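You operate a simulated robot arm through the tools that you are given. There is no shell and no other tool. Be economical: measure what you need, move in short steps, check, and stop when the job is done.

You are at the controls of a simulated two-armed robot. One attempt, no reset.

JOB
Pick up the job sign with one hand, pass it to the other hand and put it on the top of the bench by the wall. Take the white tray and leave it on top of the tray with purple grips. Take the purple tray and leave it on top of the tray with red grips. Take the green tray and leave it on top of the tray with black grips. Put the brown-band spoon bundle on the inside of the tall carton away on the top of the sorting bench. Fetch the bag of small spoons from the inside of the tall carton and set it in the inside of the carton on the low step. Fetch the grey tin and set it on the top of the low red bench. Take the beaker and put it on the top of the bench by the wall. Fetch the steel cup and set it on top of the grey tray with yellow grips. Put the stack of large forks on the top of the bagging bench away on the pallet. Take the bundle of large spoons on the top of the bagging bench and put it away on the front of the bench under the rail. Do these in any order. Set down upright: beaker, steel cup, stack of large forks.

Only the result counts: the job must be done as asked and must still hold three seconds after the hand-in. Knocking over, shifting, dropping, spilling or breaking anything else fails it.

ROBOT AND FRAMES
Two 7-joint arms with fingered hands on one trunk, on a base that drives. Base frame: it is fixed to the floor where the robot stands at the start and does not move with it; the origin is under the middle of the robot, x ahead of it, y to its left, z up; the surface under the hand at the start is at about z = 74. Readings come in cm, rad, newtons and seconds.
The left shoulder is at the start at [6, 12.6, 105.5], the right one opposite. With the tool pointing down near the work surface each hand reaches from about 38 to 72 cm from the robot's upright axis, wherever it stands, measured 20 degrees to its own side. Places, roughly: bag of small spoons [50, -250, 75]; beaker [-50, -450, 75]; brown-band spoon bundle (13x3x4 cm) [80, -210, 60]; bundle of large spoons [225, -850, 75]; front of the bench under the rail [510, -1020, 80]; green tray [75, 300, 75]; grey tin [-50, -400, 75]; inside of the carton on the low step [120, -220, 40]; job sign [50, -25, 75]; pallet [520, -450, 10]; purple tray [100, 300, 75]; stack of large forks (16x4x4 cm) [220, -840, 80]; steel cup (7x7x7 cm) [-60, -480, 70]; top of the bench by the wall [-90, 10, 70]; top of the low red bench [70, -140, 60]; top of the sorting bench [310, -1140, 80]; tray with black grips (27x19x5 cm) [60, 20, 70]; tray with purple grips (27x19x5 cm) [60, 50, 70]; tray with red grips (27x19x5 cm) [350, 30, 70]; tray with yellow grips (27x19x5 cm) [130, -220, 40]; white tray [100, 250, 75]. Payload 2.5 kg a hand.
The TCP of each hand is the grasp point between the finger pads, 3 cm short of the fingertips. In the tool frame z runs along the fingers and y along their closing line. Largest opening 10.4 cm; the body of the gripper starts 3.5 cm behind the TCP. The gripper is a hand of 5 fingers: y runs from the thumb to the fingers, the wrist lies at [-1.5, -10.4, -17.8] in the tool frame.
Orientation is told as [roll, pitch, yaw] about the base's x, y, z axes, in that order, counted from this pose: with the fingers straight down and the wrist toward the robot, the tool's x, y and z point along [0, 1, 0], [1, 0, 0] and [0, 0, -1] of the base frame.

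CONTROLS
- The arms move only by the tool jog_arm. It takes "left_motion", "right_motion" or both (then of equal length, played together; a hand with none holds still); each is a list of rows, each a list of 2 entries, a list of its own where there are three numbers: the shift along the base's x, y, z in cm, then the turn, a rotation vector about the base's x, y, z in rad. In form: [[[tx, ty, tz], [wx, wy, wz]], ...]. A call has 1 to 20 rows; each row shifts and turns the commanded pose from where the row before left it. Rows are played at 5 a second. More than 5 cm and 0.15 rad between two rows, and nothing of the call is played. Where a pose cannot be reached the arm comes as near as it can. A force on the tool above 40 N (or 10 N above the force at the start of the call, whichever is more), or a blocked arm, ends the call early, and 0.2 s more pass. In this call time passes only in rows, and 0.2 s behind the last. It gives the time, the measured TCP pose, the force on the tool (base axes), the opening and the grip force at its end, in the units of the frame above (readings bear some noise), with the torque about the TCP (base axes, N m) and any sound that the robot's microphone picked up.
- Cameras (640 x 400 px; columns grow to the right, rows downward): "scene" is now at [11.52, 1.88, 124.96]; the picture's right is [0.31, -0.95, 0.00], its down [-0.64, -0.21, -0.74] and it looks along [0.70, 0.23, -0.67] (base axes); focal length 270 px, centre (320, 200). "left" rides on the left gripper at [-8, -7.8, -14.1] in its tool frame; the picture's right is [-0.78, -0.30, 0.56], its down [0.53, -0.78, 0.33] and it looks along [0.33, 0.56, 0.76] (tool axes); focal length 247 px, centre (320, 200). "right" rides on the right gripper at [8, -7.8, -14.1] in its tool frame; the picture's right is [-0.78, 0.30, -0.56], its down [-0.54, -0.78, 0.33] and it looks along [-0.33, 0.56, 0.76] (tool axes); focal length 247 px, centre (320, 200). There is no depth. A picture from a camera that has moved, and an enlarged one, comes with that camera's place and axes in the base frame and with its lens. The place of the scene camera against the robot may be out by one fixed shift of up to 1.2 cm in any direction.
- snapshot(camera): a new picture of that camera. The clock stands still meanwhile.
- lift_body(by): slides the trunk up (or, below 0, down) by that many cm; the arms and the scene camera ride with it, the base frame stays. It gives what a move gives, with no picture.
- roll_base(legs): drives the robot by 1 to 6 legs, each [ahead, left, turn to the left] in cm, cm and rad, along the robot's own axes; the way and the turn of a leg run together, so that a leg with both is an arc; at most 150 cm and 3.142 rad a leg. The arms and the cameras ride along, it lands a little off, and it stops where it bumps. It gives what a move gives.
- finger_targets(index, middle, ring, little, thumb_bend, thumb_turn, hand): sets how far each is bent, from 0 (flat) to 100 (curled in); at 30 the hand is open as for a grip, at 70 the pads meet at the TCP. One left out holds its place. A second passes; each finger stops where it meets its share of the squeeze, and holds until it gets a number again. It is the only way to open and close the hand. It gives what a move gives, with no picture; readings hold the bend of each and the force on index, middle, ring, little, thumb and palm. thumb_turn goes from beside the hand (0) to across from the fingers (100), as for a grip.
- pan_tilt(pan, tilt): turns the head with the scene camera to pan (to the left, within 1.501 rad either way) and tilt (down, from -0.506 to 1.204), counted from straight ahead of the robot. It gives what a move gives.
- close_up(camera, box): a new picture of the part [left, top, right, bottom] of that camera's present view, enlarged. The clock stands still meanwhile.
- finish_job(): hands the job in; it is judged then, once.

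Go step by step. Nothing tells you exact positions but the pictures and the camera data: compare them with the known pose of the tool, close in by small moves and look again before you grip or let go. The budget is 556 turns and 370 pictures, counting those below and the enlarged ones. Unless the task says otherwise, let go and move clear before handing in.

The tools are called as name(argument=value, ...) on one line, values as JSON. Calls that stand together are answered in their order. jog_arm: Moves the arms, as the interface text tells. Its arguments: {"type":"object","properties":{"left_motion":{"type":"array"},"right_motion":{"type":"array"}},"required":[]} The other tools are called the same way: lift_body (by) slides the trunk up or down; finger_targets (index, middle, ring, little, thumb_bend, thumb_turn, hand) moves the fingers one by one; roll_base (legs) drives the base; pan_tilt (pan, tilt) turns the head that bears the scene camera; snapshot (camera) takes a picture; close_up (camera, box) takes an enlarged picture of a part of a camera's view; finish_job () hands the job in.

At the start:

```text
time: 0.0
left_position: [40.55, 33.0, 98.15]
left_ee_rot: [0.001, 0.001, 0.001]
left_ft_force: [0.0, -0.1, 0.6]
left_moment: [-0.01, -0.01, 0.02]
left_gripper_width: 10.38
left_finger_force: 0.0
left_shape: jaw
left_bend: [30.0, 30.0, 30.0, 30.0, 30.0, 98.0]
left_finger forces: [0.1, 0.0, 0.0, 0.0, 0.1, 0.0]
right_position: [52.87, -5.67, 105.69]
right_ee_rot: [0.001, -0.001, 0.0]
right_ft_force: [-0.9, -0.3, -0.5]
right_moment: [0.0, 0.03, -0.01]
right_gripper_width: 10.35
right_finger_force: 0.2
right_shape: jaw
right_bend: [30.0, 30.0, 30.0, 30.0, 30.0, 98.0]
right_finger forces: [0.0, 0.0, 0.0, 0.0, 0.1, 0.1]
trunk travel left (down, up): [-45.0, 49.0]
robot x, y, heading: [-0.13, 0.19, -0.005]
head pan, tilt: [0.314, 0.74]
```

scene: 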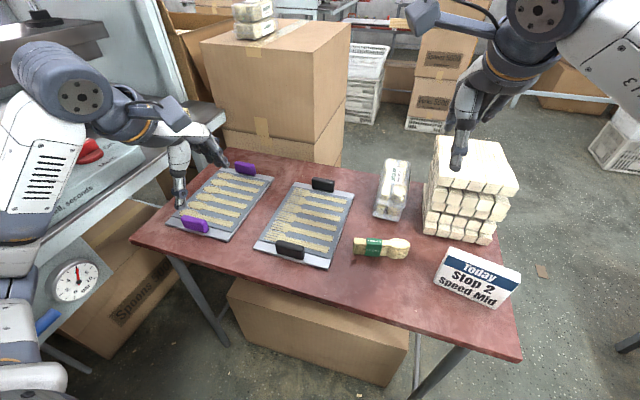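
right: 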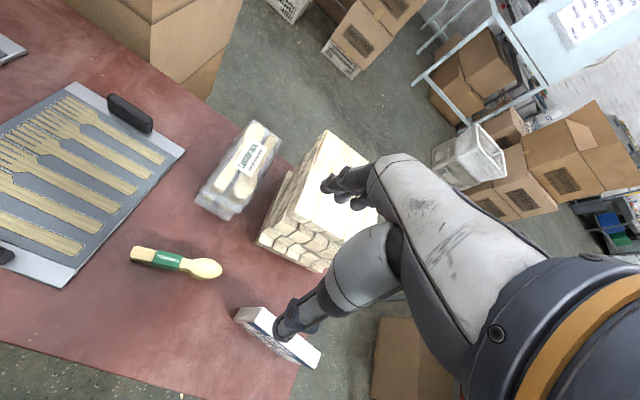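
left: 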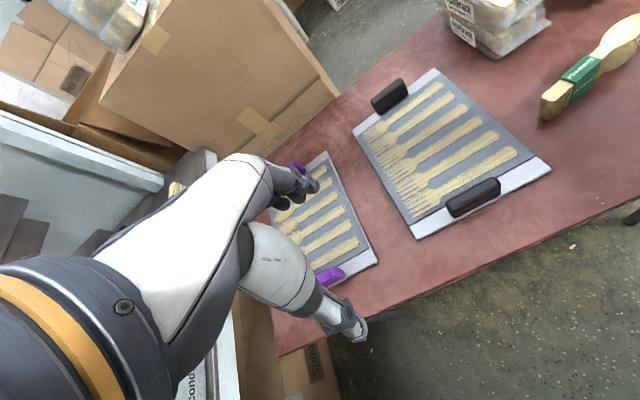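

I see the table with the purple- and black-grip trays, and the job sign at about [50, -19, 77] on its right end. I'll look closer at the sign before gripping it.

close_up(camera="scene", box=[400, 220, 560, 320])

close_up(camera="right", box=[200, 280, 360, 380])

```text
4.00 times, centred on (480, 270) of scene
camera zoom: at [11.52, 1.88, 124.96], right [0.31, -0.95, 0.0], down [-0.64, -0.21, -0.74], along [0.7, 0.23, -0.67], focal length 1081 px, centre (-320, -80)
```

zoom: 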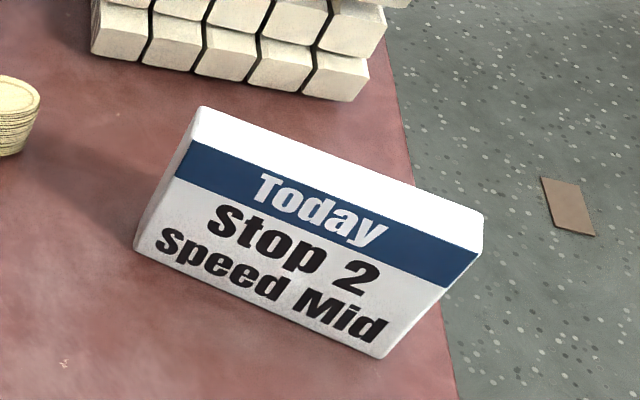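

```text
4.00 times, centred on (280, 330) of right
camera zoom: at [45.11, 2.38, 119.89], right [0.3, -0.78, 0.56], down [-0.78, -0.54, -0.33], along [0.56, -0.33, -0.76], focal length 988 px, centre (480, -320)
```

zoom: 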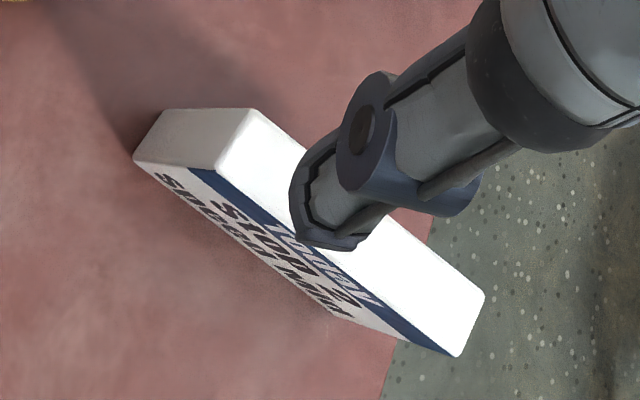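

The sign is an upright block about 12 x 2.4 x 9.6 cm, centred near [47.6, -17.4], turned about -0.19 rad. I'll bring the right hand above its right part.

jog_arm(right_motion=[[[-1.2, -3, -1], [0, 0, -0.05]], [[-1.2, -3, -2], [0, 0, -0.05]], [[-1.2, -3, -3], [0, 0, -0.05]], [[-1.2, -3, -3], [0, 0, -0.04]], [[-1.1, -2.6, -2], [0, 0, 0]]])

snapshot(camera="scene")

snapshot(camera="right")

```text
time: 1.2
left_position: [40.46, 33.14, 98.1]
left_ee_rot: [0.002, 0.001, 0.001]
left_ft_force: [-0.4, 0.0, 0.1]
left_moment: [-0.02, 0.0, -0.03]
left_gripper_width: 10.36
left_finger_force: 0.0
left_shape: jaw
left_bend: [30.0, 30.0, 30.0, 30.0, 30.0, 98.0]
left_finger forces: [0.0, 0.1, 0.0, 0.2, 0.1, 0.0]
right_position: [46.86, -20.18, 94.74]
right_ee_rot: [0.001, 0.0, -0.191]
right_ft_force: [0.4, 0.5, 0.6]
right_moment: [0.0, -0.01, 0.0]
right_gripper_width: 10.37
right_finger_force: 0.0
right_shape: jaw
right_bend: [30.0, 30.0, 30.0, 30.0, 30.0, 98.0]
right_finger forces: [0.1, 0.0, 0.0, 0.1, 0.0, 0.0]
trunk travel left (down, up): [-45.0, 49.0]
robot x, y, heading: [0.06, -0.08, 0.006]
head pan, tilt: [0.314, 0.74]
```

```text
364 pictures are left
camera scene: at [11.51, 1.86, 124.97], right [0.31, -0.95, 0.0], down [-0.64, -0.21, -0.74], along [0.7, 0.23, -0.67], focal length 270 px, centre (320, 200)
```

scene: 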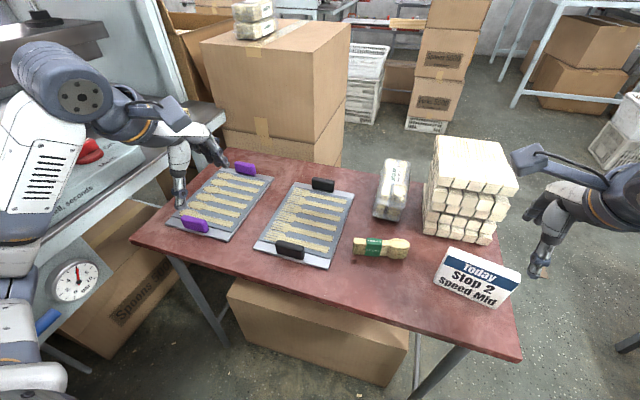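

```text
363 pictures are left
camera right: at [40.72, -10.86, 108.88], right [0.14, -0.82, 0.56], down [-0.86, -0.38, -0.33], along [0.48, -0.43, -0.76], focal length 247 px, centre (320, 200)
```

right: 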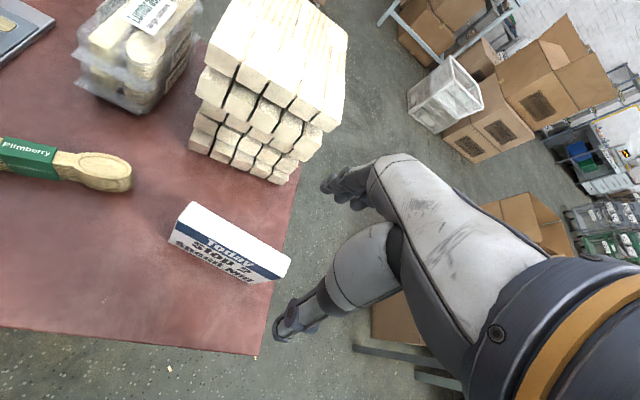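

The wrist picture puts the sign's centre line at x≈47.4 for y≈-20, so the hand is nearly aligned. I'll go down around it and look again.

jog_arm(right_motion=[[[0.5, 0, -4], [0, 0, 0]], [[0, 0, -4], [0, 0, 0]], [[0, 0, -3], [0, 0, 0]], [[0, 0, -2.2], [0, 0, 0]]])

snapshot(camera="right")

close_up(camera="scene", box=[400, 180, 600, 305])

```text
time: 2.2
left_position: [40.47, 33.11, 98.03]
left_ee_rot: [-0.001, 0.001, 0.0]
left_ft_force: [0.1, 0.5, 0.3]
left_moment: [-0.02, 0.0, 0.02]
left_gripper_width: 10.33
left_finger_force: 0.2
left_shape: jaw
left_bend: [30.0, 30.0, 30.0, 30.0, 30.0, 98.0]
left_finger forces: [0.0, 0.1, 0.1, 0.0, 0.0, 0.1]
right_position: [47.53, -20.15, 81.5]
right_ee_rot: [0.0, 0.0, -0.19]
right_ft_force: [0.0, 0.1, -0.7]
right_moment: [-0.03, 0.01, -0.01]
right_gripper_width: 10.36
right_finger_force: 0.1
right_shape: jaw
right_bend: [30.0, 30.0, 30.0, 30.0, 30.0, 98.0]
right_finger forces: [0.0, 0.1, 0.0, 0.1, 0.1, 0.1]
trunk travel left (down, up): [-45.0, 49.0]
robot x, y, heading: [-0.08, -0.34, -0.001]
head pan, tilt: [0.314, 0.74]
```

```text
362 pictures are left
camera right: at [41.38, -10.86, 95.65], right [0.14, -0.82, 0.56], down [-0.86, -0.38, -0.33], along [0.48, -0.43, -0.76], focal length 247 px, centre (320, 200)
```

right: 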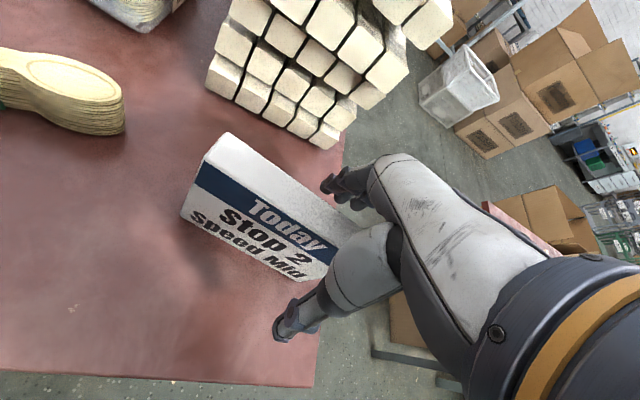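

```text
3.20 times, centred on (500, 242) of scene
camera zoom: at [11.53, 1.88, 124.96], right [0.31, -0.95, 0.0], down [-0.64, -0.21, -0.74], along [0.7, 0.23, -0.67], focal length 864 px, centre (-256, 64)
```

zoom: 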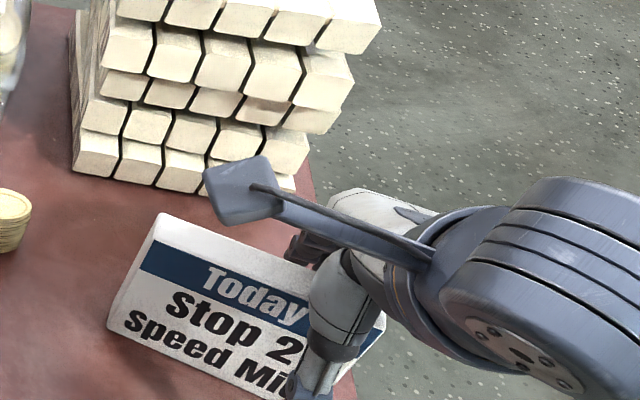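

The sign stands between thumb and fingers. I'll close the right hand.

finger_targets(hand="right", index=70, middle=70, ring=70, little=70, thumb_bend=70)

snapshot(camera="right")

```text
time: 3.2
left_position: [40.47, 33.19, 98.1]
left_ee_rot: [0.001, 0.0, 0.0]
left_ft_force: [-0.6, 0.2, -0.6]
left_moment: [0.0, 0.03, -0.01]
left_gripper_width: 10.36
left_finger_force: 0.0
left_shape: jaw
left_bend: [30.0, 30.0, 30.0, 30.0, 30.0, 98.0]
left_finger forces: [0.0, 0.0, 0.0, 0.0, 0.1, 0.0]
right_position: [47.52, -20.13, 81.58]
right_ee_rot: [-0.001, 0.0, -0.188]
right_ft_force: [0.6, -0.3, -1.2]
right_moment: [0.04, 0.01, 0.01]
right_gripper_width: 1.97
right_finger_force: 7.8
right_shape: fingers
right_bend: [64.0, 67.0, 69.0, 70.0, 62.0, 96.0]
right_finger forces: [4.3, 2.9, 0.7, 0.0, 7.9, 0.0]
trunk travel left (down, up): [-45.0, 49.0]
robot x, y, heading: [0.15, 0.12, 0.001]
head pan, tilt: [0.314, 0.74]
```

```text
360 pictures are left
camera right: at [41.38, -10.83, 95.68], right [0.14, -0.82, 0.56], down [-0.86, -0.38, -0.33], along [0.48, -0.43, -0.76], focal length 247 px, centre (320, 200)
```

right: 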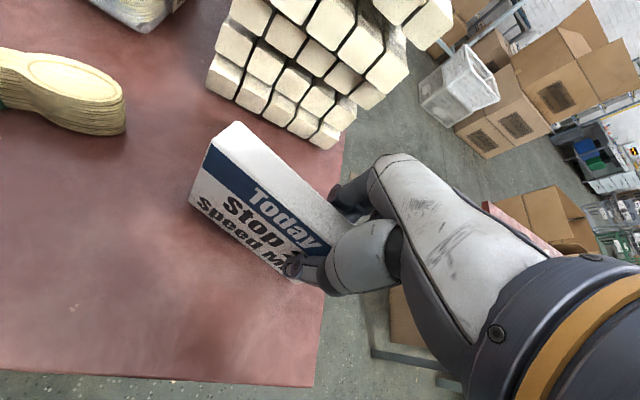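

Grip holds at about 8 N. I'll lift the sign slowly and check it.

jog_arm(right_motion=[[[0, 0, 1.5], [0, 0, 0]], [[0, 0, 3], [0, 0, 0]], [[0, 0, 4], [0, 0, 0]]])

snapshot(camera="right")

snapshot(camera="scene")

```text
time: 4.0
left_position: [40.63, 33.15, 98.15]
left_ee_rot: [-0.001, 0.0, 0.0]
left_ft_force: [0.1, 0.0, -1.0]
left_moment: [0.01, -0.02, -0.03]
left_gripper_width: 10.37
left_finger_force: 0.1
left_shape: jaw
left_bend: [30.0, 30.0, 30.0, 30.0, 30.0, 98.0]
left_finger forces: [0.1, 0.0, 0.0, 0.0, 0.1, 0.0]
right_position: [47.28, -20.1, 90.1]
right_ee_rot: [-0.001, 0.003, -0.188]
right_ft_force: [-0.1, 0.4, -1.3]
right_moment: [-0.04, 0.01, 0.05]
right_gripper_width: 1.98
right_finger_force: 7.5
right_shape: fingers
right_bend: [64.0, 67.0, 69.0, 70.0, 62.0, 96.0]
right_finger forces: [4.2, 2.8, 0.7, 0.1, 7.7, 0.0]
trunk travel left (down, up): [-45.0, 49.0]
robot x, y, heading: [-0.11, 0.08, 0.003]
head pan, tilt: [0.314, 0.74]
```

```text
359 pictures are left
camera right: at [41.22, -10.62, 104.2], right [0.15, -0.82, 0.56], down [-0.86, -0.38, -0.33], along [0.48, -0.43, -0.76], focal length 247 px, centre (320, 200)
```

right: 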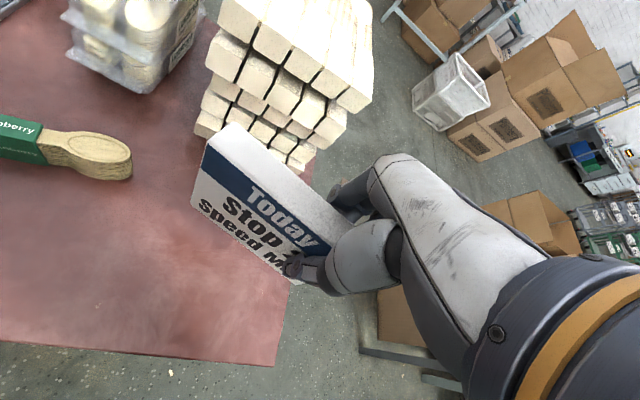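

```text
358 pictures are left
camera scene: at [11.52, 1.89, 124.96], right [0.31, -0.95, 0.0], down [-0.64, -0.21, -0.74], along [0.7, 0.23, -0.67], focal length 270 px, centre (320, 200)
```

scene: 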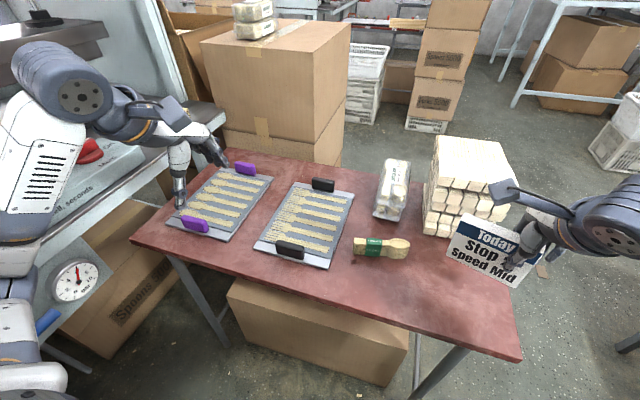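

The sign is held, turned about -0.31 rad. I'll bring it up in front and square it, while the left hand rolls to point toward -y to take the free end from the side.

jog_arm(right_motion=[[[0, 0, 3], [0, 0, 0]], [[1, 1, 3], [0, 0, 0.05]], [[1, 1, 3], [0, 0, 0.05]], [[1, 1, 3], [0, 0, 0.05]], [[1, 1, 0], [0, 0, 0.05]], [[0.7, 1, 0], [0, 0, 0.05]], [[0, 1, 0], [0, 0, 0.05]], [[0, 0, 0], [0, 0, 0]], [[0, 0, 0], [0, 0, 0]], [[0, 0, 0], [0, 0, 0]], [[0, 0, 0], [0, 0, 0]], [[0, 0, 0], [0, 0, 0]]], left_motion=[[[1, 0, 1], [-0.131, 0, 0]], [[1, 0, 1], [-0.131, 0, 0]], [[1, -2, 1], [-0.131, 0, 0]], [[1, -2, 1], [-0.131, 0, 0]], [[1, -2, 0], [-0.131, 0, 0]], [[1, -2, 0], [-0.131, 0, 0]], [[1, -3, 0], [-0.131, 0, 0]], [[1, -3, 0], [-0.131, 0, 0]], [[1, -3, 0], [-0.131, 0, 0]], [[1, -3, 0], [-0.131, 0, 0]], [[1, -3, 0], [-0.131, 0, 0]], [[0.2, -2, 0], [-0.13, 0, 0]]])

snapshot(camera="scene")

snapshot(camera="left")

snapshot(camera="right")

```text
time: 6.6
left_position: [51.75, 7.98, 102.15]
left_ee_rot: [-1.575, -0.002, -0.001]
left_ft_force: [-0.1, -1.2, -0.5]
left_moment: [-0.04, -0.05, -0.02]
left_gripper_width: 10.36
left_finger_force: 0.1
left_shape: jaw
left_bend: [30.0, 30.0, 30.0, 30.0, 30.0, 98.0]
left_finger forces: [0.0, 0.0, 0.1, 0.0, 0.1, 0.0]
right_position: [52.25, -14.21, 101.98]
right_ee_rot: [0.001, 0.0, 0.11]
right_ft_force: [0.0, 0.2, -1.6]
right_moment: [-0.02, -0.01, -0.01]
right_gripper_width: 1.98
right_finger_force: 7.3
right_shape: fingers
right_bend: [64.0, 67.0, 69.0, 70.0, 62.0, 96.0]
right_finger forces: [4.2, 2.7, 0.5, 0.1, 7.5, 0.0]
trunk travel left (down, up): [-45.0, 49.0]
robot x, y, heading: [-0.25, 0.12, 0.003]
head pan, tilt: [0.314, 0.74]
```

```text
357 pictures are left
camera scene: at [11.53, 1.87, 124.96], right [0.31, -0.95, 0.0], down [-0.64, -0.21, -0.74], along [0.7, 0.23, -0.67], focal length 270 px, centre (320, 200)
```

scene: 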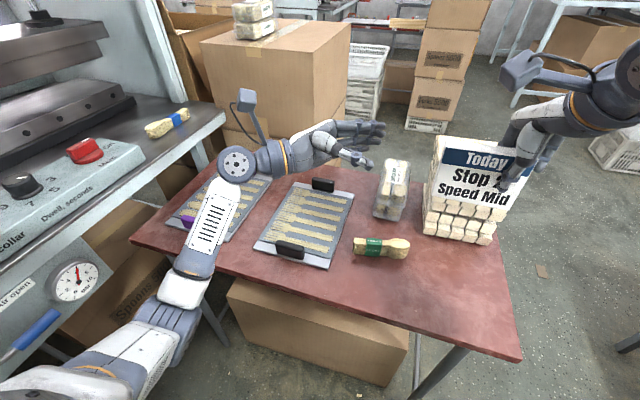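

```text
356 pictures are left
camera left: at [43.93, 22.24, 109.94], right [-0.3, -0.55, 0.78], down [-0.78, -0.33, -0.53], along [0.56, -0.76, -0.33], focal length 247 px, centre (320, 200)
```

left: 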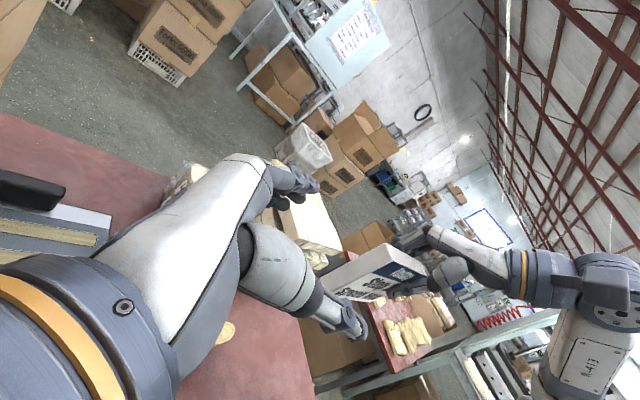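

```text
355 pictures are left
camera right: at [43.69, -7.14, 116.16], right [0.38, -0.74, 0.56], down [-0.71, -0.62, -0.33], along [0.59, -0.27, -0.76], focal length 247 px, centre (320, 200)
```

right: 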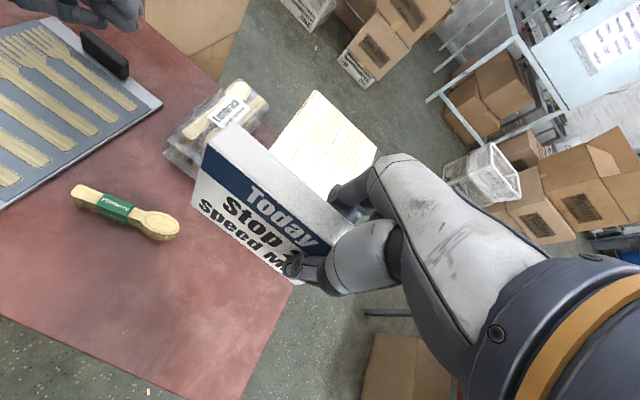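

The sign's free end is centred at about [51.9, -4.6, 99], squared with x. I'll slide the left hand over it.

jog_arm(left_motion=[[[0.15, -1.5, -3.1], [0, 0, 0]], [[0, -4, 0], [0, 0, 0]], [[0, -4, 0], [0, 0, 0]], [[0, -3, 0], [0, 0, 0]], [[0, -2, 0], [0, 0, 0]]])

snapshot(camera="left")

snapshot(camera="right")

```text
time: 7.8
left_position: [51.9, -6.29, 99.05]
left_ee_rot: [-1.572, -0.001, 0.0]
left_ft_force: [0.2, -0.2, -0.1]
left_moment: [0.0, 0.02, 0.02]
left_gripper_width: 10.36
left_finger_force: 0.1
left_shape: jaw
left_bend: [30.0, 30.0, 30.0, 30.0, 30.0, 98.0]
left_finger forces: [0.0, 0.0, 0.0, 0.0, 0.1, 0.0]
right_position: [52.19, -14.34, 102.11]
right_ee_rot: [0.0, 0.0, 0.109]
right_ft_force: [-0.2, -0.6, -0.6]
right_moment: [-0.02, -0.01, 0.0]
right_gripper_width: 1.97
right_finger_force: 7.9
right_shape: fingers
right_bend: [64.0, 67.0, 69.0, 70.0, 62.0, 96.0]
right_finger forces: [4.1, 2.7, 0.6, 0.1, 7.5, 0.1]
trunk travel left (down, up): [-45.0, 49.0]
robot x, y, heading: [-0.29, -0.29, -0.002]
head pan, tilt: [0.314, 0.74]
```

```text
354 pictures are left
camera left: at [44.09, 7.86, 106.91], right [-0.3, -0.56, 0.78], down [-0.78, -0.33, -0.54], along [0.56, -0.76, -0.33], focal length 247 px, centre (320, 200)
```

left: 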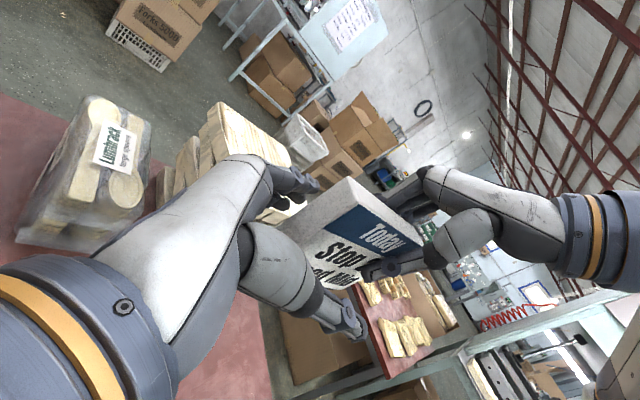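

```text
353 pictures are left
camera right: at [43.69, -7.14, 116.16], right [0.38, -0.74, 0.56], down [-0.71, -0.62, -0.33], along [0.59, -0.27, -0.76], focal length 247 px, centre (320, 200)
```

right: 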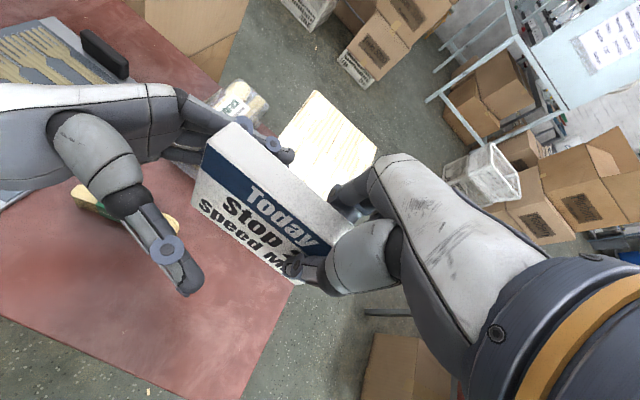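

The sign end is between the left thumb and fingers. Closing the left hand, then I'll release the right.

finger_targets(hand="left", index=70, middle=70, ring=70, little=70, thumb_bend=70)

snapshot(camera="right")

```text
time: 8.8
left_position: [52.04, -6.23, 98.9]
left_ee_rot: [-1.572, -0.002, 0.0]
left_ft_force: [2.0, -2.2, -0.7]
left_moment: [-0.02, -0.1, 0.09]
left_gripper_width: 1.98
left_finger_force: 9.0
left_shape: fingers
left_bend: [65.0, 66.0, 67.0, 69.0, 62.0, 97.0]
left_finger forces: [3.7, 3.5, 2.1, 0.5, 7.7, 0.0]
right_position: [52.19, -14.14, 102.02]
right_ee_rot: [-0.001, 0.0, 0.111]
right_ft_force: [-1.2, 2.4, 0.9]
right_moment: [0.1, 0.14, 0.09]
right_gripper_width: 2.0
right_finger_force: 8.3
right_shape: fingers
right_bend: [65.0, 67.0, 68.0, 70.0, 62.0, 96.0]
right_finger forces: [2.9, 3.0, 1.1, 0.1, 9.1, 0.0]
trunk travel left (down, up): [-45.0, 49.0]
robot x, y, heading: [0.04, 0.08, 0.003]
head pan, tilt: [0.314, 0.74]
```

```text
352 pictures are left
camera right: at [43.67, -7.11, 116.16], right [0.38, -0.74, 0.56], down [-0.71, -0.62, -0.33], along [0.59, -0.27, -0.76], focal length 247 px, centre (320, 200)
```

right: 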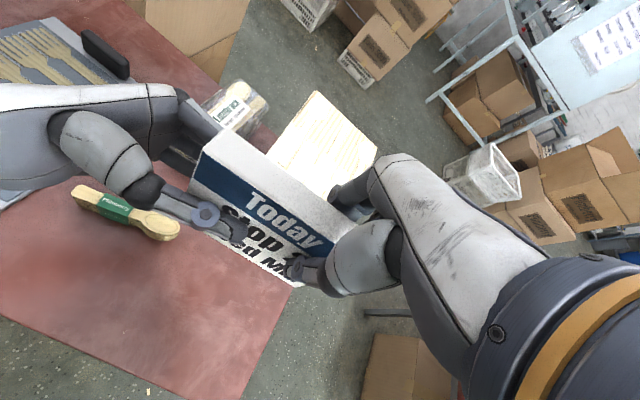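

The left hand has it firmly. Now the right hand opens.

finger_targets(hand="right", index=30, middle=30, ring=30, little=30, thumb_bend=30)

jog_arm(right_motion=[[[0, 0, 4], [0, 0, 0]], [[0, 0, 4], [0, 0, 0]], [[-2, -3, 2], [0, 0, 0]], [[-2, -4, 0], [0, 0, -0.05]], [[-2, -4, -2], [0, 0, -0.06]]])

snapshot(camera="left")

```text
time: 9.8
left_position: [51.94, -6.42, 99.08]
left_ee_rot: [-1.572, 0.001, -0.001]
left_ft_force: [-0.6, 0.6, 0.2]
left_moment: [0.06, 0.02, 0.04]
left_gripper_width: 1.96
left_finger_force: 7.2
left_shape: fingers
left_bend: [65.0, 67.0, 69.0, 70.0, 62.0, 96.0]
left_finger forces: [4.2, 2.8, 0.9, 0.0, 7.7, 0.0]
right_position: [52.15, -14.2, 102.09]
right_ee_rot: [0.0, 0.0, 0.11]
right_ft_force: [-0.2, 0.4, -1.2]
right_moment: [0.01, 0.0, -0.01]
right_gripper_width: 10.28
right_finger_force: 0.0
right_shape: fingers
right_bend: [30.0, 30.0, 30.0, 30.0, 30.0, 97.0]
right_finger forces: [0.1, 0.0, 0.0, 0.0, 0.0, 0.0]
trunk travel left (down, up): [-45.0, 49.0]
robot x, y, heading: [-0.21, -0.17, 0.001]
head pan, tilt: [0.314, 0.74]
```

```text
time: 11.0
left_position: [51.92, -6.27, 98.91]
left_ee_rot: [-1.574, 0.0, -0.001]
left_ft_force: [0.9, -0.1, 0.8]
left_moment: [0.04, -0.04, 0.02]
left_gripper_width: 1.97
left_finger_force: 7.8
left_shape: fingers
left_bend: [65.0, 67.0, 69.0, 70.0, 62.0, 96.0]
left_finger forces: [4.2, 2.8, 0.8, 0.0, 7.7, 0.0]
right_position: [46.03, -25.35, 110.27]
right_ee_rot: [0.001, 0.001, 0.0]
right_ft_force: [0.0, 0.0, -0.2]
right_moment: [0.0, -0.01, 0.01]
right_gripper_width: 10.29
right_finger_force: 0.1
right_shape: fingers
right_bend: [30.0, 30.0, 30.0, 30.0, 30.0, 97.0]
right_finger forces: [0.0, 0.1, 0.0, 0.0, 0.0, 0.0]
trunk travel left (down, up): [-45.0, 49.0]
robot x, y, heading: [-0.1, 0.04, -0.001]
head pan, tilt: [0.314, 0.74]
```

```text
351 pictures are left
camera left: at [44.09, 7.89, 106.92], right [-0.3, -0.56, 0.78], down [-0.78, -0.33, -0.53], along [0.56, -0.76, -0.33], focal length 247 px, centre (320, 200)
```

left: 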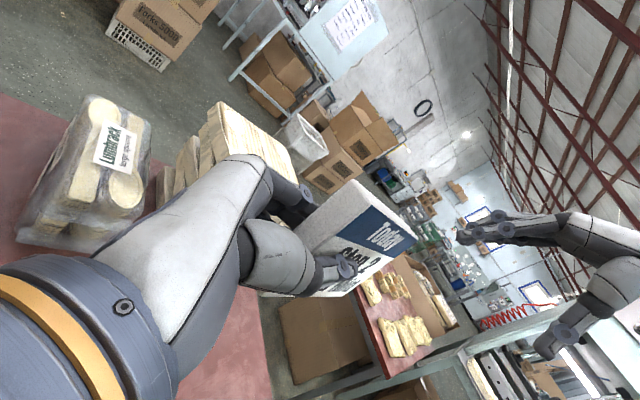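

The left hand holds the sign alone. I'll look around (right and left) before turning toward the bench behind.

pan_tilt(pan=-1.5, tilt=0.5)

snapshot(camera="scene")

pan_tilt(pan=1.5, tilt=0.5)

snapshot(camera="scene")

```text
time: 12.8
left_position: [51.84, -6.29, 98.97]
left_ee_rot: [-1.572, -0.001, 0.001]
left_ft_force: [-0.2, -0.3, -0.7]
left_moment: [0.03, 0.02, -0.01]
left_gripper_width: 1.97
left_finger_force: 7.6
left_shape: fingers
left_bend: [65.0, 67.0, 69.0, 70.0, 62.0, 96.0]
left_finger forces: [4.2, 2.8, 0.8, 0.0, 7.7, 0.0]
right_position: [46.08, -25.34, 110.21]
right_ee_rot: [0.0, -0.001, 0.0]
right_ft_force: [-0.8, 0.0, -0.4]
right_moment: [-0.01, -0.01, -0.02]
right_gripper_width: 10.26
right_finger_force: 0.1
right_shape: fingers
right_bend: [30.0, 30.0, 30.0, 30.0, 30.0, 97.0]
right_finger forces: [0.0, 0.1, 0.0, 0.0, 0.1, 0.0]
trunk travel left (down, up): [-45.0, 49.0]
robot x, y, heading: [0.12, -0.06, -0.0]
head pan, tilt: [-1.499, 0.499]
```

```text
350 pictures are left
camera scene: at [4.26, -9.78, 127.07], right [-1.0, -0.07, 0.0], down [-0.03, 0.48, -0.88], along [0.06, -0.88, -0.48], focal length 270 px, centre (320, 200)
```

scene: 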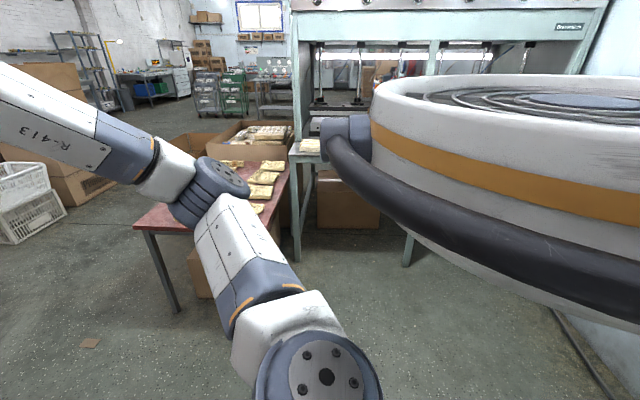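

```text
time: 15.4
left_position: [51.87, -6.25, 98.88]
left_ee_rot: [-1.571, 0.001, 0.0]
left_ft_force: [-0.2, 0.0, 0.7]
left_moment: [-0.01, -0.03, 0.01]
left_gripper_width: 1.97
left_finger_force: 7.7
left_shape: fingers
left_bend: [65.0, 67.0, 69.0, 70.0, 62.0, 96.0]
left_finger forces: [4.2, 2.8, 0.7, 0.0, 7.7, 0.0]
right_position: [46.16, -25.36, 110.26]
right_ee_rot: [0.002, 0.001, 0.0]
right_ft_force: [-0.5, -0.3, 0.0]
right_moment: [0.02, 0.0, -0.01]
right_gripper_width: 10.28
right_finger_force: 0.1
right_shape: fingers
right_bend: [30.0, 30.0, 30.0, 30.0, 30.0, 97.0]
right_finger forces: [0.1, 0.0, 0.0, 0.0, 0.1, 0.0]
trunk travel left (down, up): [-45.0, 49.0]
robot x, y, heading: [-0.04, -0.09, -0.006]
head pan, tilt: [1.499, 0.499]
```

```text
349 pictures are left
camera scene: at [4.26, 8.37, 127.07], right [1.0, -0.07, 0.0], down [-0.03, -0.48, -0.88], along [0.06, 0.88, -0.48], focal length 270 px, centre (320, 200)
```

scene: 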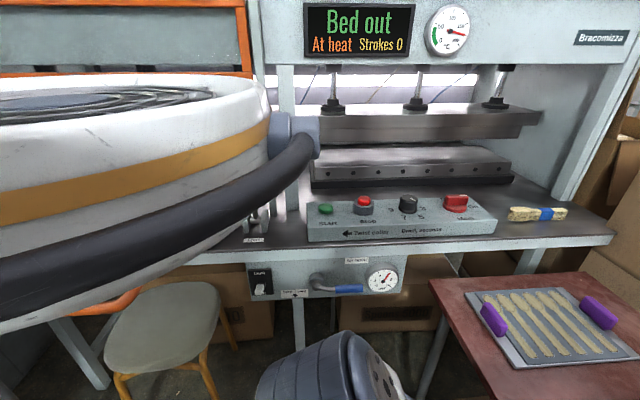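

To the left is the press, to the right open floor. I'll raise the trunk for clearance and turn right by 90 degrees, then look toward the wall bench.

lift_body(by=15)

roll_base(legs=[[0, 0, -1.57]])

pan_tilt(pan=-1.2, tilt=0.6)

snapshot(camera="scene")

```text
time: 17.2
left_position: [51.93, -6.31, 113.96]
left_ee_rot: [-1.572, 0.0, -0.001]
left_ft_force: [0.5, 0.2, -0.5]
left_moment: [0.03, 0.0, 0.02]
left_gripper_width: 1.98
left_finger_force: 8.0
left_shape: fingers
left_bend: [65.0, 67.0, 69.0, 70.0, 62.0, 96.0]
left_finger forces: [4.3, 2.8, 0.8, 0.0, 7.7, 0.0]
right_position: [46.21, -25.31, 125.28]
right_ee_rot: [-0.002, -0.001, 0.0]
right_ft_force: [-0.2, -0.5, -0.4]
right_moment: [0.01, 0.02, 0.0]
right_gripper_width: 10.28
right_finger_force: 0.1
right_shape: fingers
right_bend: [30.0, 30.0, 30.0, 30.0, 30.0, 97.0]
right_finger forces: [0.1, 0.0, 0.0, 0.1, 0.0, 0.0]
trunk travel left (down, up): [-60.0, 34.0]
robot x, y, heading: [0.11, 0.21, 0.001]
head pan, tilt: [1.499, 0.499]
```

```text
time: 21.5
left_position: [-8.2, -51.76, 114.02]
left_ee_rot: [-1.573, 0.001, -1.606]
left_ft_force: [0.4, 0.4, -0.6]
left_moment: [0.0, -0.03, 0.02]
left_gripper_width: 1.92
left_finger_force: 7.1
left_shape: fingers
left_bend: [65.0, 67.0, 69.0, 70.0, 63.0, 96.0]
left_finger forces: [4.0, 2.7, 0.8, 0.0, 7.3, 0.1]
right_position: [-26.9, -45.24, 125.2]
right_ee_rot: [0.001, 0.0, -1.607]
right_ft_force: [0.1, -0.9, -1.1]
right_moment: [-0.01, 0.01, 0.04]
right_gripper_width: 10.3
right_finger_force: 0.1
right_shape: fingers
right_bend: [30.0, 30.0, 30.0, 30.0, 30.0, 97.0]
right_finger forces: [0.0, 0.1, 0.0, 0.0, 0.0, 0.0]
trunk travel left (down, up): [-60.0, 34.0]
robot x, y, heading: [0.1, 0.04, -1.611]
head pan, tilt: [1.499, 0.499]
```

```text
time: 23.9
left_position: [-8.11, -51.67, 114.0]
left_ee_rot: [-1.572, 0.001, -1.608]
left_ft_force: [-0.8, -0.5, -0.5]
left_moment: [0.02, -0.03, 0.01]
left_gripper_width: 1.94
left_finger_force: 7.4
left_shape: fingers
left_bend: [65.0, 67.0, 69.0, 70.0, 63.0, 96.0]
left_finger forces: [4.0, 2.7, 0.8, 0.0, 7.3, 0.0]
right_position: [-26.93, -45.14, 125.17]
right_ee_rot: [-0.001, -0.001, -1.608]
right_ft_force: [0.4, 0.6, -0.8]
right_moment: [-0.02, -0.02, 0.03]
right_gripper_width: 10.29
right_finger_force: 0.1
right_shape: fingers
right_bend: [30.0, 30.0, 30.0, 30.0, 30.0, 97.0]
right_finger forces: [0.1, 0.0, 0.1, 0.0, 0.0, 0.0]
trunk travel left (down, up): [-60.0, 34.0]
robot x, y, heading: [-0.05, 0.06, -1.603]
head pan, tilt: [-1.201, 0.6]
```

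```text
348 pictures are left
camera scene: at [-8.9, -7.6, 141.16], right [-0.33, 0.94, 0.0], down [0.53, 0.19, -0.83], along [-0.78, -0.27, -0.56], focal length 270 px, centre (320, 200)
```

scene: 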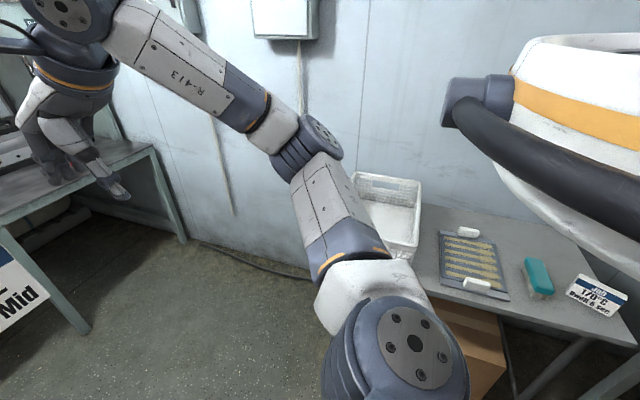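

The wall bench is visible: crate, white-grip tray, teal brush and a second sign on it; front edge about x=-73. I'll turn on to face it.

roll_base(legs=[[0, 0, -1.53]])

pan_tilt(pan=-0.2, tilt=0.7)

snapshot(camera="scene")

```text
time: 28.0
left_position: [-51.85, 6.24, 114.03]
left_ee_rot: [-1.573, 0.0, 3.141]
left_ft_force: [-0.2, 0.0, 0.0]
left_moment: [-0.02, -0.03, 0.0]
left_gripper_width: 1.93
left_finger_force: 6.7
left_shape: fingers
left_bend: [65.0, 67.0, 69.0, 70.0, 63.0, 96.0]
left_finger forces: [3.8, 2.5, 0.7, 0.0, 7.0, 0.1]
right_position: [-45.99, 25.35, 125.19]
right_ee_rot: [-0.001, 0.0, 3.141]
right_ft_force: [-0.1, -0.9, 0.3]
right_moment: [-0.02, -0.03, 0.01]
right_gripper_width: 10.29
right_finger_force: 0.0
right_shape: fingers
right_bend: [30.0, 30.0, 30.0, 30.0, 30.0, 97.0]
right_finger forces: [0.0, 0.1, 0.0, 0.1, 0.0, 0.1]
trunk travel left (down, up): [-60.0, 34.0]
robot x, y, heading: [0.36, 0.11, 3.146]
head pan, tilt: [-1.201, 0.6]
```

```text
time: 29.3
left_position: [-51.88, 6.28, 114.02]
left_ee_rot: [-1.573, -0.001, 3.141]
left_ft_force: [0.0, -0.3, -0.3]
left_moment: [-0.06, 0.02, 0.01]
left_gripper_width: 1.91
left_finger_force: 6.7
left_shape: fingers
left_bend: [65.0, 67.0, 69.0, 70.0, 63.0, 96.0]
left_finger forces: [3.8, 2.5, 0.7, 0.1, 6.9, 0.0]
right_position: [-46.0, 25.42, 125.32]
right_ee_rot: [0.001, 0.0, -3.142]
right_ft_force: [-0.3, -0.8, 0.3]
right_moment: [0.01, 0.02, -0.02]
right_gripper_width: 10.26
right_finger_force: 0.1
right_shape: fingers
right_bend: [30.0, 30.0, 30.0, 30.0, 30.0, 97.0]
right_finger forces: [0.0, 0.0, 0.1, 0.1, 0.0, 0.1]
trunk travel left (down, up): [-60.0, 34.0]
robot x, y, heading: [0.05, -0.06, 3.138]
head pan, tilt: [-0.201, 0.7]
```

```text
347 pictures are left
camera scene: at [-12.73, 1.0, 140.29], right [0.2, 0.98, 0.0], down [0.63, -0.13, -0.76], along [-0.75, 0.15, -0.64], focal length 270 px, centre (320, 200)
```

scene: 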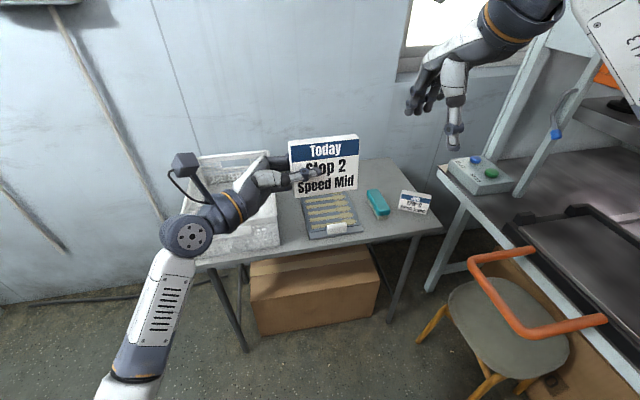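

I have a clear view of the bench: free strip at its front right, around [-75, 38]. I'll roll the left hand back to fingers-down (sign hanging below) and move the right hand outward.

jog_arm(left_motion=[[[0, 0, 0], [0, 0, 0]], [[0, 0, 0], [0, 0, 0]], [[0, 0, 0], [-0.131, 0, 0]], [[0, 0, 0], [-0.131, 0, 0]], [[0, 0, 0], [-0.131, 0, 0]], [[0, 0, 0], [-0.131, 0, 0]], [[0, 0, 0], [-0.131, 0, 0]], [[0, 0, 0], [-0.131, 0, 0]], [[0, 0, 0], [-0.131, 0, 0]], [[0, 0, 0], [-0.131, 0, 0]], [[0, 0, 0], [-0.131, 0, 0]], [[0, 0, 0], [-0.131, 0, 0]], [[0, 0, 0], [-0.131, 0, 0]], [[0, 0, 0], [-0.13, 0, 0]]], right_motion=[[[2, 3, 2], [0, 0, 0]], [[2, 3, 2], [0, 0, 0]], [[2, 3, 0], [0, 0, 0]], [[0, 0, 0], [0, 0, 0]], [[0, 0, 0], [0, 0, 0]], [[0, 0, 0], [0, 0, 0]], [[0, 0, 0], [0, 0, 0]], [[0, 0, 0], [0, 0, 0]], [[0, 0, 0], [0, 0, 0]], [[0, 0, 0], [0, 0, 0]], [[0, 0, 0], [0, 0, 0]], [[0, 0, 0], [0, 0, 0]], [[0, 0, 0], [0, 0, 0]], [[0, 0, 0], [0, 0, 0]]])

roll_base(legs=[[18, -10, 0], [0, 0, -0.4]])

pan_tilt(pan=0, tilt=0.9)

snapshot(camera="scene")

snapshot(camera="left")

```text
time: 32.3
left_position: [-51.97, 6.21, 114.1]
left_ee_rot: [0.001, 0.0, 3.142]
left_ft_force: [-0.3, -0.1, -0.6]
left_moment: [0.01, -0.02, 0.01]
left_gripper_width: 1.92
left_finger_force: 6.7
left_shape: fingers
left_bend: [65.0, 67.0, 69.0, 70.0, 63.0, 96.0]
left_finger forces: [3.9, 2.4, 0.6, 0.1, 6.9, 0.0]
right_position: [-40.0, 34.44, 129.28]
right_ee_rot: [0.0, 0.001, 3.141]
right_ft_force: [0.3, 0.4, -0.4]
right_moment: [0.05, 0.01, 0.01]
right_gripper_width: 10.29
right_finger_force: 0.0
right_shape: fingers
right_bend: [30.0, 30.0, 30.0, 30.0, 30.0, 97.0]
right_finger forces: [0.0, 0.0, 0.0, 0.0, 0.0, 0.0]
trunk travel left (down, up): [-60.0, 34.0]
robot x, y, heading: [-0.06, -0.03, 3.143]
head pan, tilt: [-0.201, 0.7]
```

```text
time: 35.1
left_position: [-62.91, 36.21, 114.03]
left_ee_rot: [-0.001, 0.0, 2.738]
left_ft_force: [0.3, -0.2, -0.4]
left_moment: [-0.01, 0.02, -0.01]
left_gripper_width: 1.9
left_finger_force: 6.5
left_shape: fingers
left_bend: [65.0, 67.0, 69.0, 70.0, 63.0, 96.0]
left_finger forces: [3.8, 2.4, 0.5, 0.0, 6.9, 0.0]
right_position: [-40.91, 57.45, 129.28]
right_ee_rot: [0.001, 0.0, 2.737]
right_ft_force: [0.1, -0.6, -0.5]
right_moment: [0.03, -0.01, 0.01]
right_gripper_width: 10.28
right_finger_force: 0.0
right_shape: fingers
right_bend: [30.0, 30.0, 30.0, 30.0, 30.0, 97.0]
right_finger forces: [0.0, 0.0, 0.0, 0.0, 0.0, 0.0]
trunk travel left (down, up): [-60.0, 34.0]
robot x, y, heading: [-17.73, 9.82, 2.738]
head pan, tilt: [-0.201, 0.7]
```

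```text
time: 35.8
left_position: [-62.78, 36.21, 113.95]
left_ee_rot: [0.0, -0.001, 2.738]
left_ft_force: [0.0, 0.2, -0.5]
left_moment: [0.0, -0.01, 0.01]
left_gripper_width: 1.91
left_finger_force: 7.2
left_shape: fingers
left_bend: [65.0, 67.0, 69.0, 70.0, 63.0, 96.0]
left_finger forces: [3.8, 2.5, 0.7, 0.1, 6.9, 0.1]
right_position: [-41.04, 57.35, 129.28]
right_ee_rot: [0.0, 0.001, 2.739]
right_ft_force: [-0.9, -0.6, 0.3]
right_moment: [0.0, -0.02, 0.01]
right_gripper_width: 10.28
right_finger_force: 0.1
right_shape: fingers
right_bend: [30.0, 30.0, 30.0, 30.0, 30.0, 97.0]
right_finger forces: [0.0, 0.0, 0.0, 0.1, 0.0, 0.0]
trunk travel left (down, up): [-60.0, 34.0]
robot x, y, heading: [-17.48, 10.0, 2.737]
head pan, tilt: [0.0, 0.901]
```

```text
346 pictures are left
camera scene: at [-28.64, 13.83, 138.68], right [0.39, 0.92, 0.0], down [0.72, -0.31, -0.62], along [-0.57, 0.24, -0.78], focal length 270 px, centre (320, 200)
```

scene: 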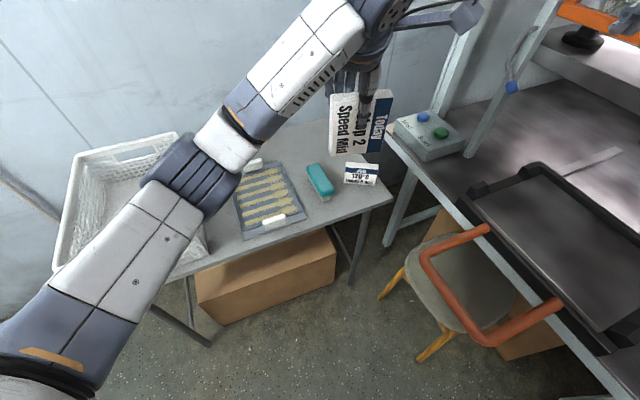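

```text
345 pictures are left
camera left: at [-52.66, 40.54, 128.04], right [0.58, 0.6, -0.56], down [0.5, -0.8, -0.33], along [-0.64, -0.09, -0.76], focal length 247 px, centre (320, 200)
```

left: 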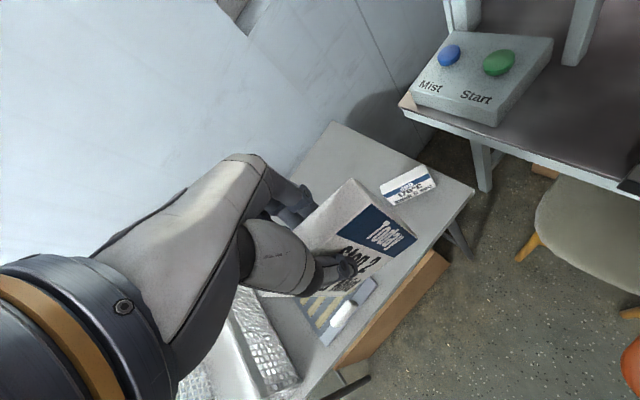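

The strip at [-73.3, 40] between the bench edge and the brush is free. I'll move the sign over it, square it, and lower the trunk by 20.

jog_arm(left_motion=[[[-2.6, 1, 0], [0, 0, 0.1]], [[-2.6, 1, 0], [0, 0, 0.1]], [[-2.6, 1, 0], [0, 0, 0.1]], [[-2.6, 0.8, 0], [0, 0, 0.1]]])

lift_body(by=-20)

snapshot(camera="left")

snapshot(camera="scene")

```text
time: 36.8
left_position: [-71.76, 37.94, 113.14]
left_ee_rot: [0.0, -0.002, 3.138]
left_ft_force: [0.6, 0.6, -0.1]
left_moment: [0.0, 0.0, 0.01]
left_gripper_width: 1.89
left_finger_force: 6.9
left_shape: fingers
left_bend: [65.0, 68.0, 69.0, 70.0, 63.0, 96.0]
left_finger forces: [4.2, 2.4, 0.5, 0.1, 7.0, 0.0]
left hand out of reach, approached as far as the arm can: row 4
right_position: [-41.14, 57.31, 129.15]
right_ee_rot: [0.001, -0.001, 2.737]
right_ft_force: [-0.2, -0.1, 0.7]
right_moment: [0.03, 0.0, 0.03]
right_gripper_width: 10.3
right_finger_force: 0.1
right_shape: fingers
right_bend: [30.0, 30.0, 30.0, 30.0, 30.0, 97.0]
right_finger forces: [0.1, 0.1, 0.0, 0.0, 0.1, 0.0]
trunk travel left (down, up): [-60.0, 34.0]
robot x, y, heading: [-17.67, 9.98, 2.738]
head pan, tilt: [0.0, 0.901]
```

```text
time: 39.0
left_position: [-71.77, 38.0, 93.07]
left_ee_rot: [0.0, 0.0, 3.135]
left_ft_force: [-0.1, -0.9, -0.1]
left_moment: [-0.01, 0.03, -0.03]
left_gripper_width: 1.89
left_finger_force: 7.2
left_shape: fingers
left_bend: [65.0, 68.0, 69.0, 70.0, 63.0, 96.0]
left_finger forces: [4.1, 2.5, 0.4, 0.1, 7.0, 0.0]
right_position: [-41.02, 57.29, 109.19]
right_ee_rot: [0.002, 0.0, 2.738]
right_ft_force: [-0.1, 0.0, 1.2]
right_moment: [0.02, -0.03, 0.0]
right_gripper_width: 10.29
right_finger_force: 0.0
right_shape: fingers
right_bend: [30.0, 30.0, 30.0, 30.0, 30.0, 97.0]
right_finger forces: [0.0, 0.0, 0.1, 0.1, 0.0, 0.1]
trunk travel left (down, up): [-40.0, 54.0]
robot x, y, heading: [-17.67, 9.71, 2.737]
head pan, tilt: [0.0, 0.901]
```

```text
344 pictures are left
camera left: at [-64.02, 45.92, 107.16], right [0.3, 0.78, -0.56], down [0.78, -0.54, -0.33], along [-0.56, -0.33, -0.76], focal length 247 px, centre (320, 200)
```

left: 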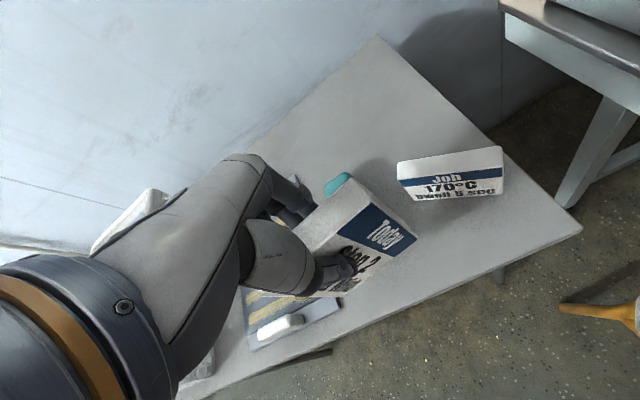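

```text
343 pictures are left
camera scene: at [-28.63, 13.82, 118.68], right [0.39, 0.92, 0.0], down [0.72, -0.31, -0.62], along [-0.57, 0.24, -0.78], focal length 270 px, centre (320, 200)
```

scene: 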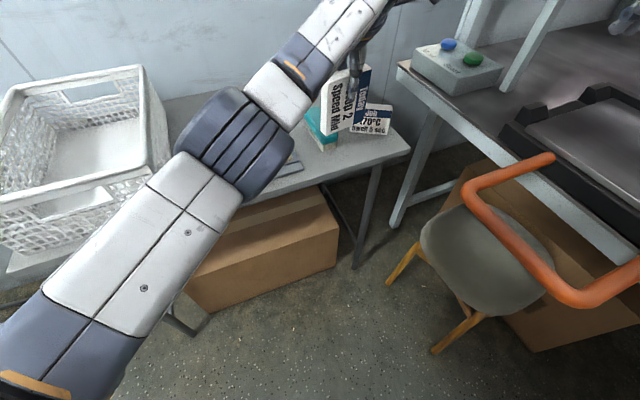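

The spot under the sign is clear (bench edge x≈-68, other sign at x<-76). Lowering 9 cm, then a look.

jog_arm(left_motion=[[[0, 0, -3], [0, 0, 0]], [[0, 0, -3], [0, 0, 0]], [[0, 0, -3], [0, 0, 0]]])

snapshot(camera="left")

close_up(camera="scene", box=[240, 60, 440, 185])

```text
time: 39.8
left_position: [-71.92, 37.88, 84.22]
left_ee_rot: [0.0, 0.0, 3.139]
left_ft_force: [-0.8, -0.3, -0.5]
left_moment: [-0.04, -0.01, -0.02]
left_gripper_width: 1.87
left_finger_force: 7.2
left_shape: fingers
left_bend: [65.0, 68.0, 69.0, 70.0, 63.0, 96.0]
left_finger forces: [4.1, 2.5, 0.6, 0.0, 7.4, 0.0]
right_position: [-40.98, 57.39, 109.25]
right_ee_rot: [-0.001, 0.001, 2.738]
right_ft_force: [-0.9, -0.2, 0.1]
right_moment: [0.0, -0.03, -0.03]
right_gripper_width: 10.27
right_finger_force: 0.1
right_shape: fingers
right_bend: [30.0, 30.0, 30.0, 30.0, 30.0, 97.0]
right_finger forces: [0.1, 0.1, 0.1, 0.0, 0.0, 0.0]
trunk travel left (down, up): [-40.0, 54.0]
robot x, y, heading: [-17.83, 10.09, 2.737]
head pan, tilt: [0.0, 0.901]
```

```text
342 pictures are left
camera left: at [-64.12, 45.84, 98.38], right [0.3, 0.78, -0.56], down [0.77, -0.54, -0.33], along [-0.56, -0.33, -0.76], focal length 247 px, centre (320, 200)
```

left: 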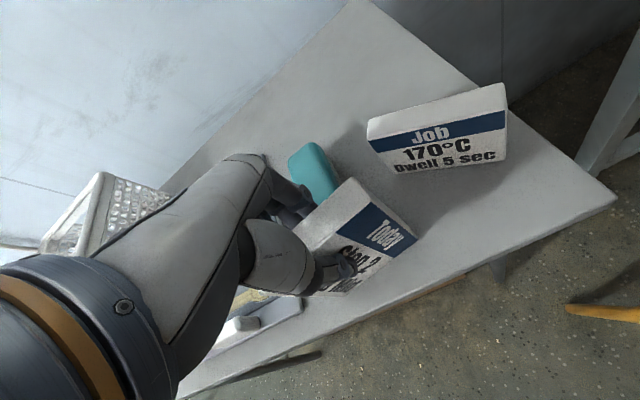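

```text
3.20 times, centred on (340, 122) of scene
camera zoom: at [-28.62, 13.81, 118.69], right [0.39, 0.92, 0.0], down [0.72, -0.31, -0.62], along [-0.57, 0.24, -0.78], focal length 864 px, centre (256, 448)
```

zoom: 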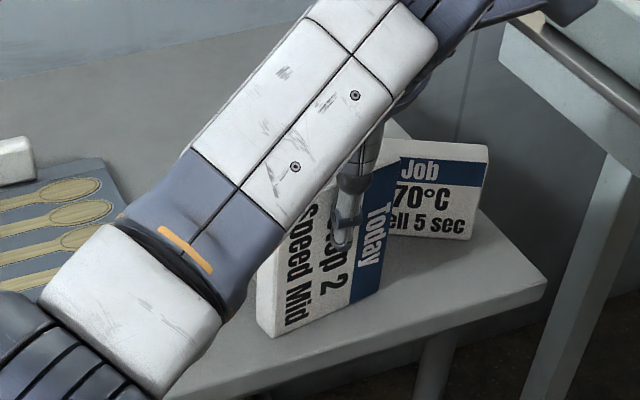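

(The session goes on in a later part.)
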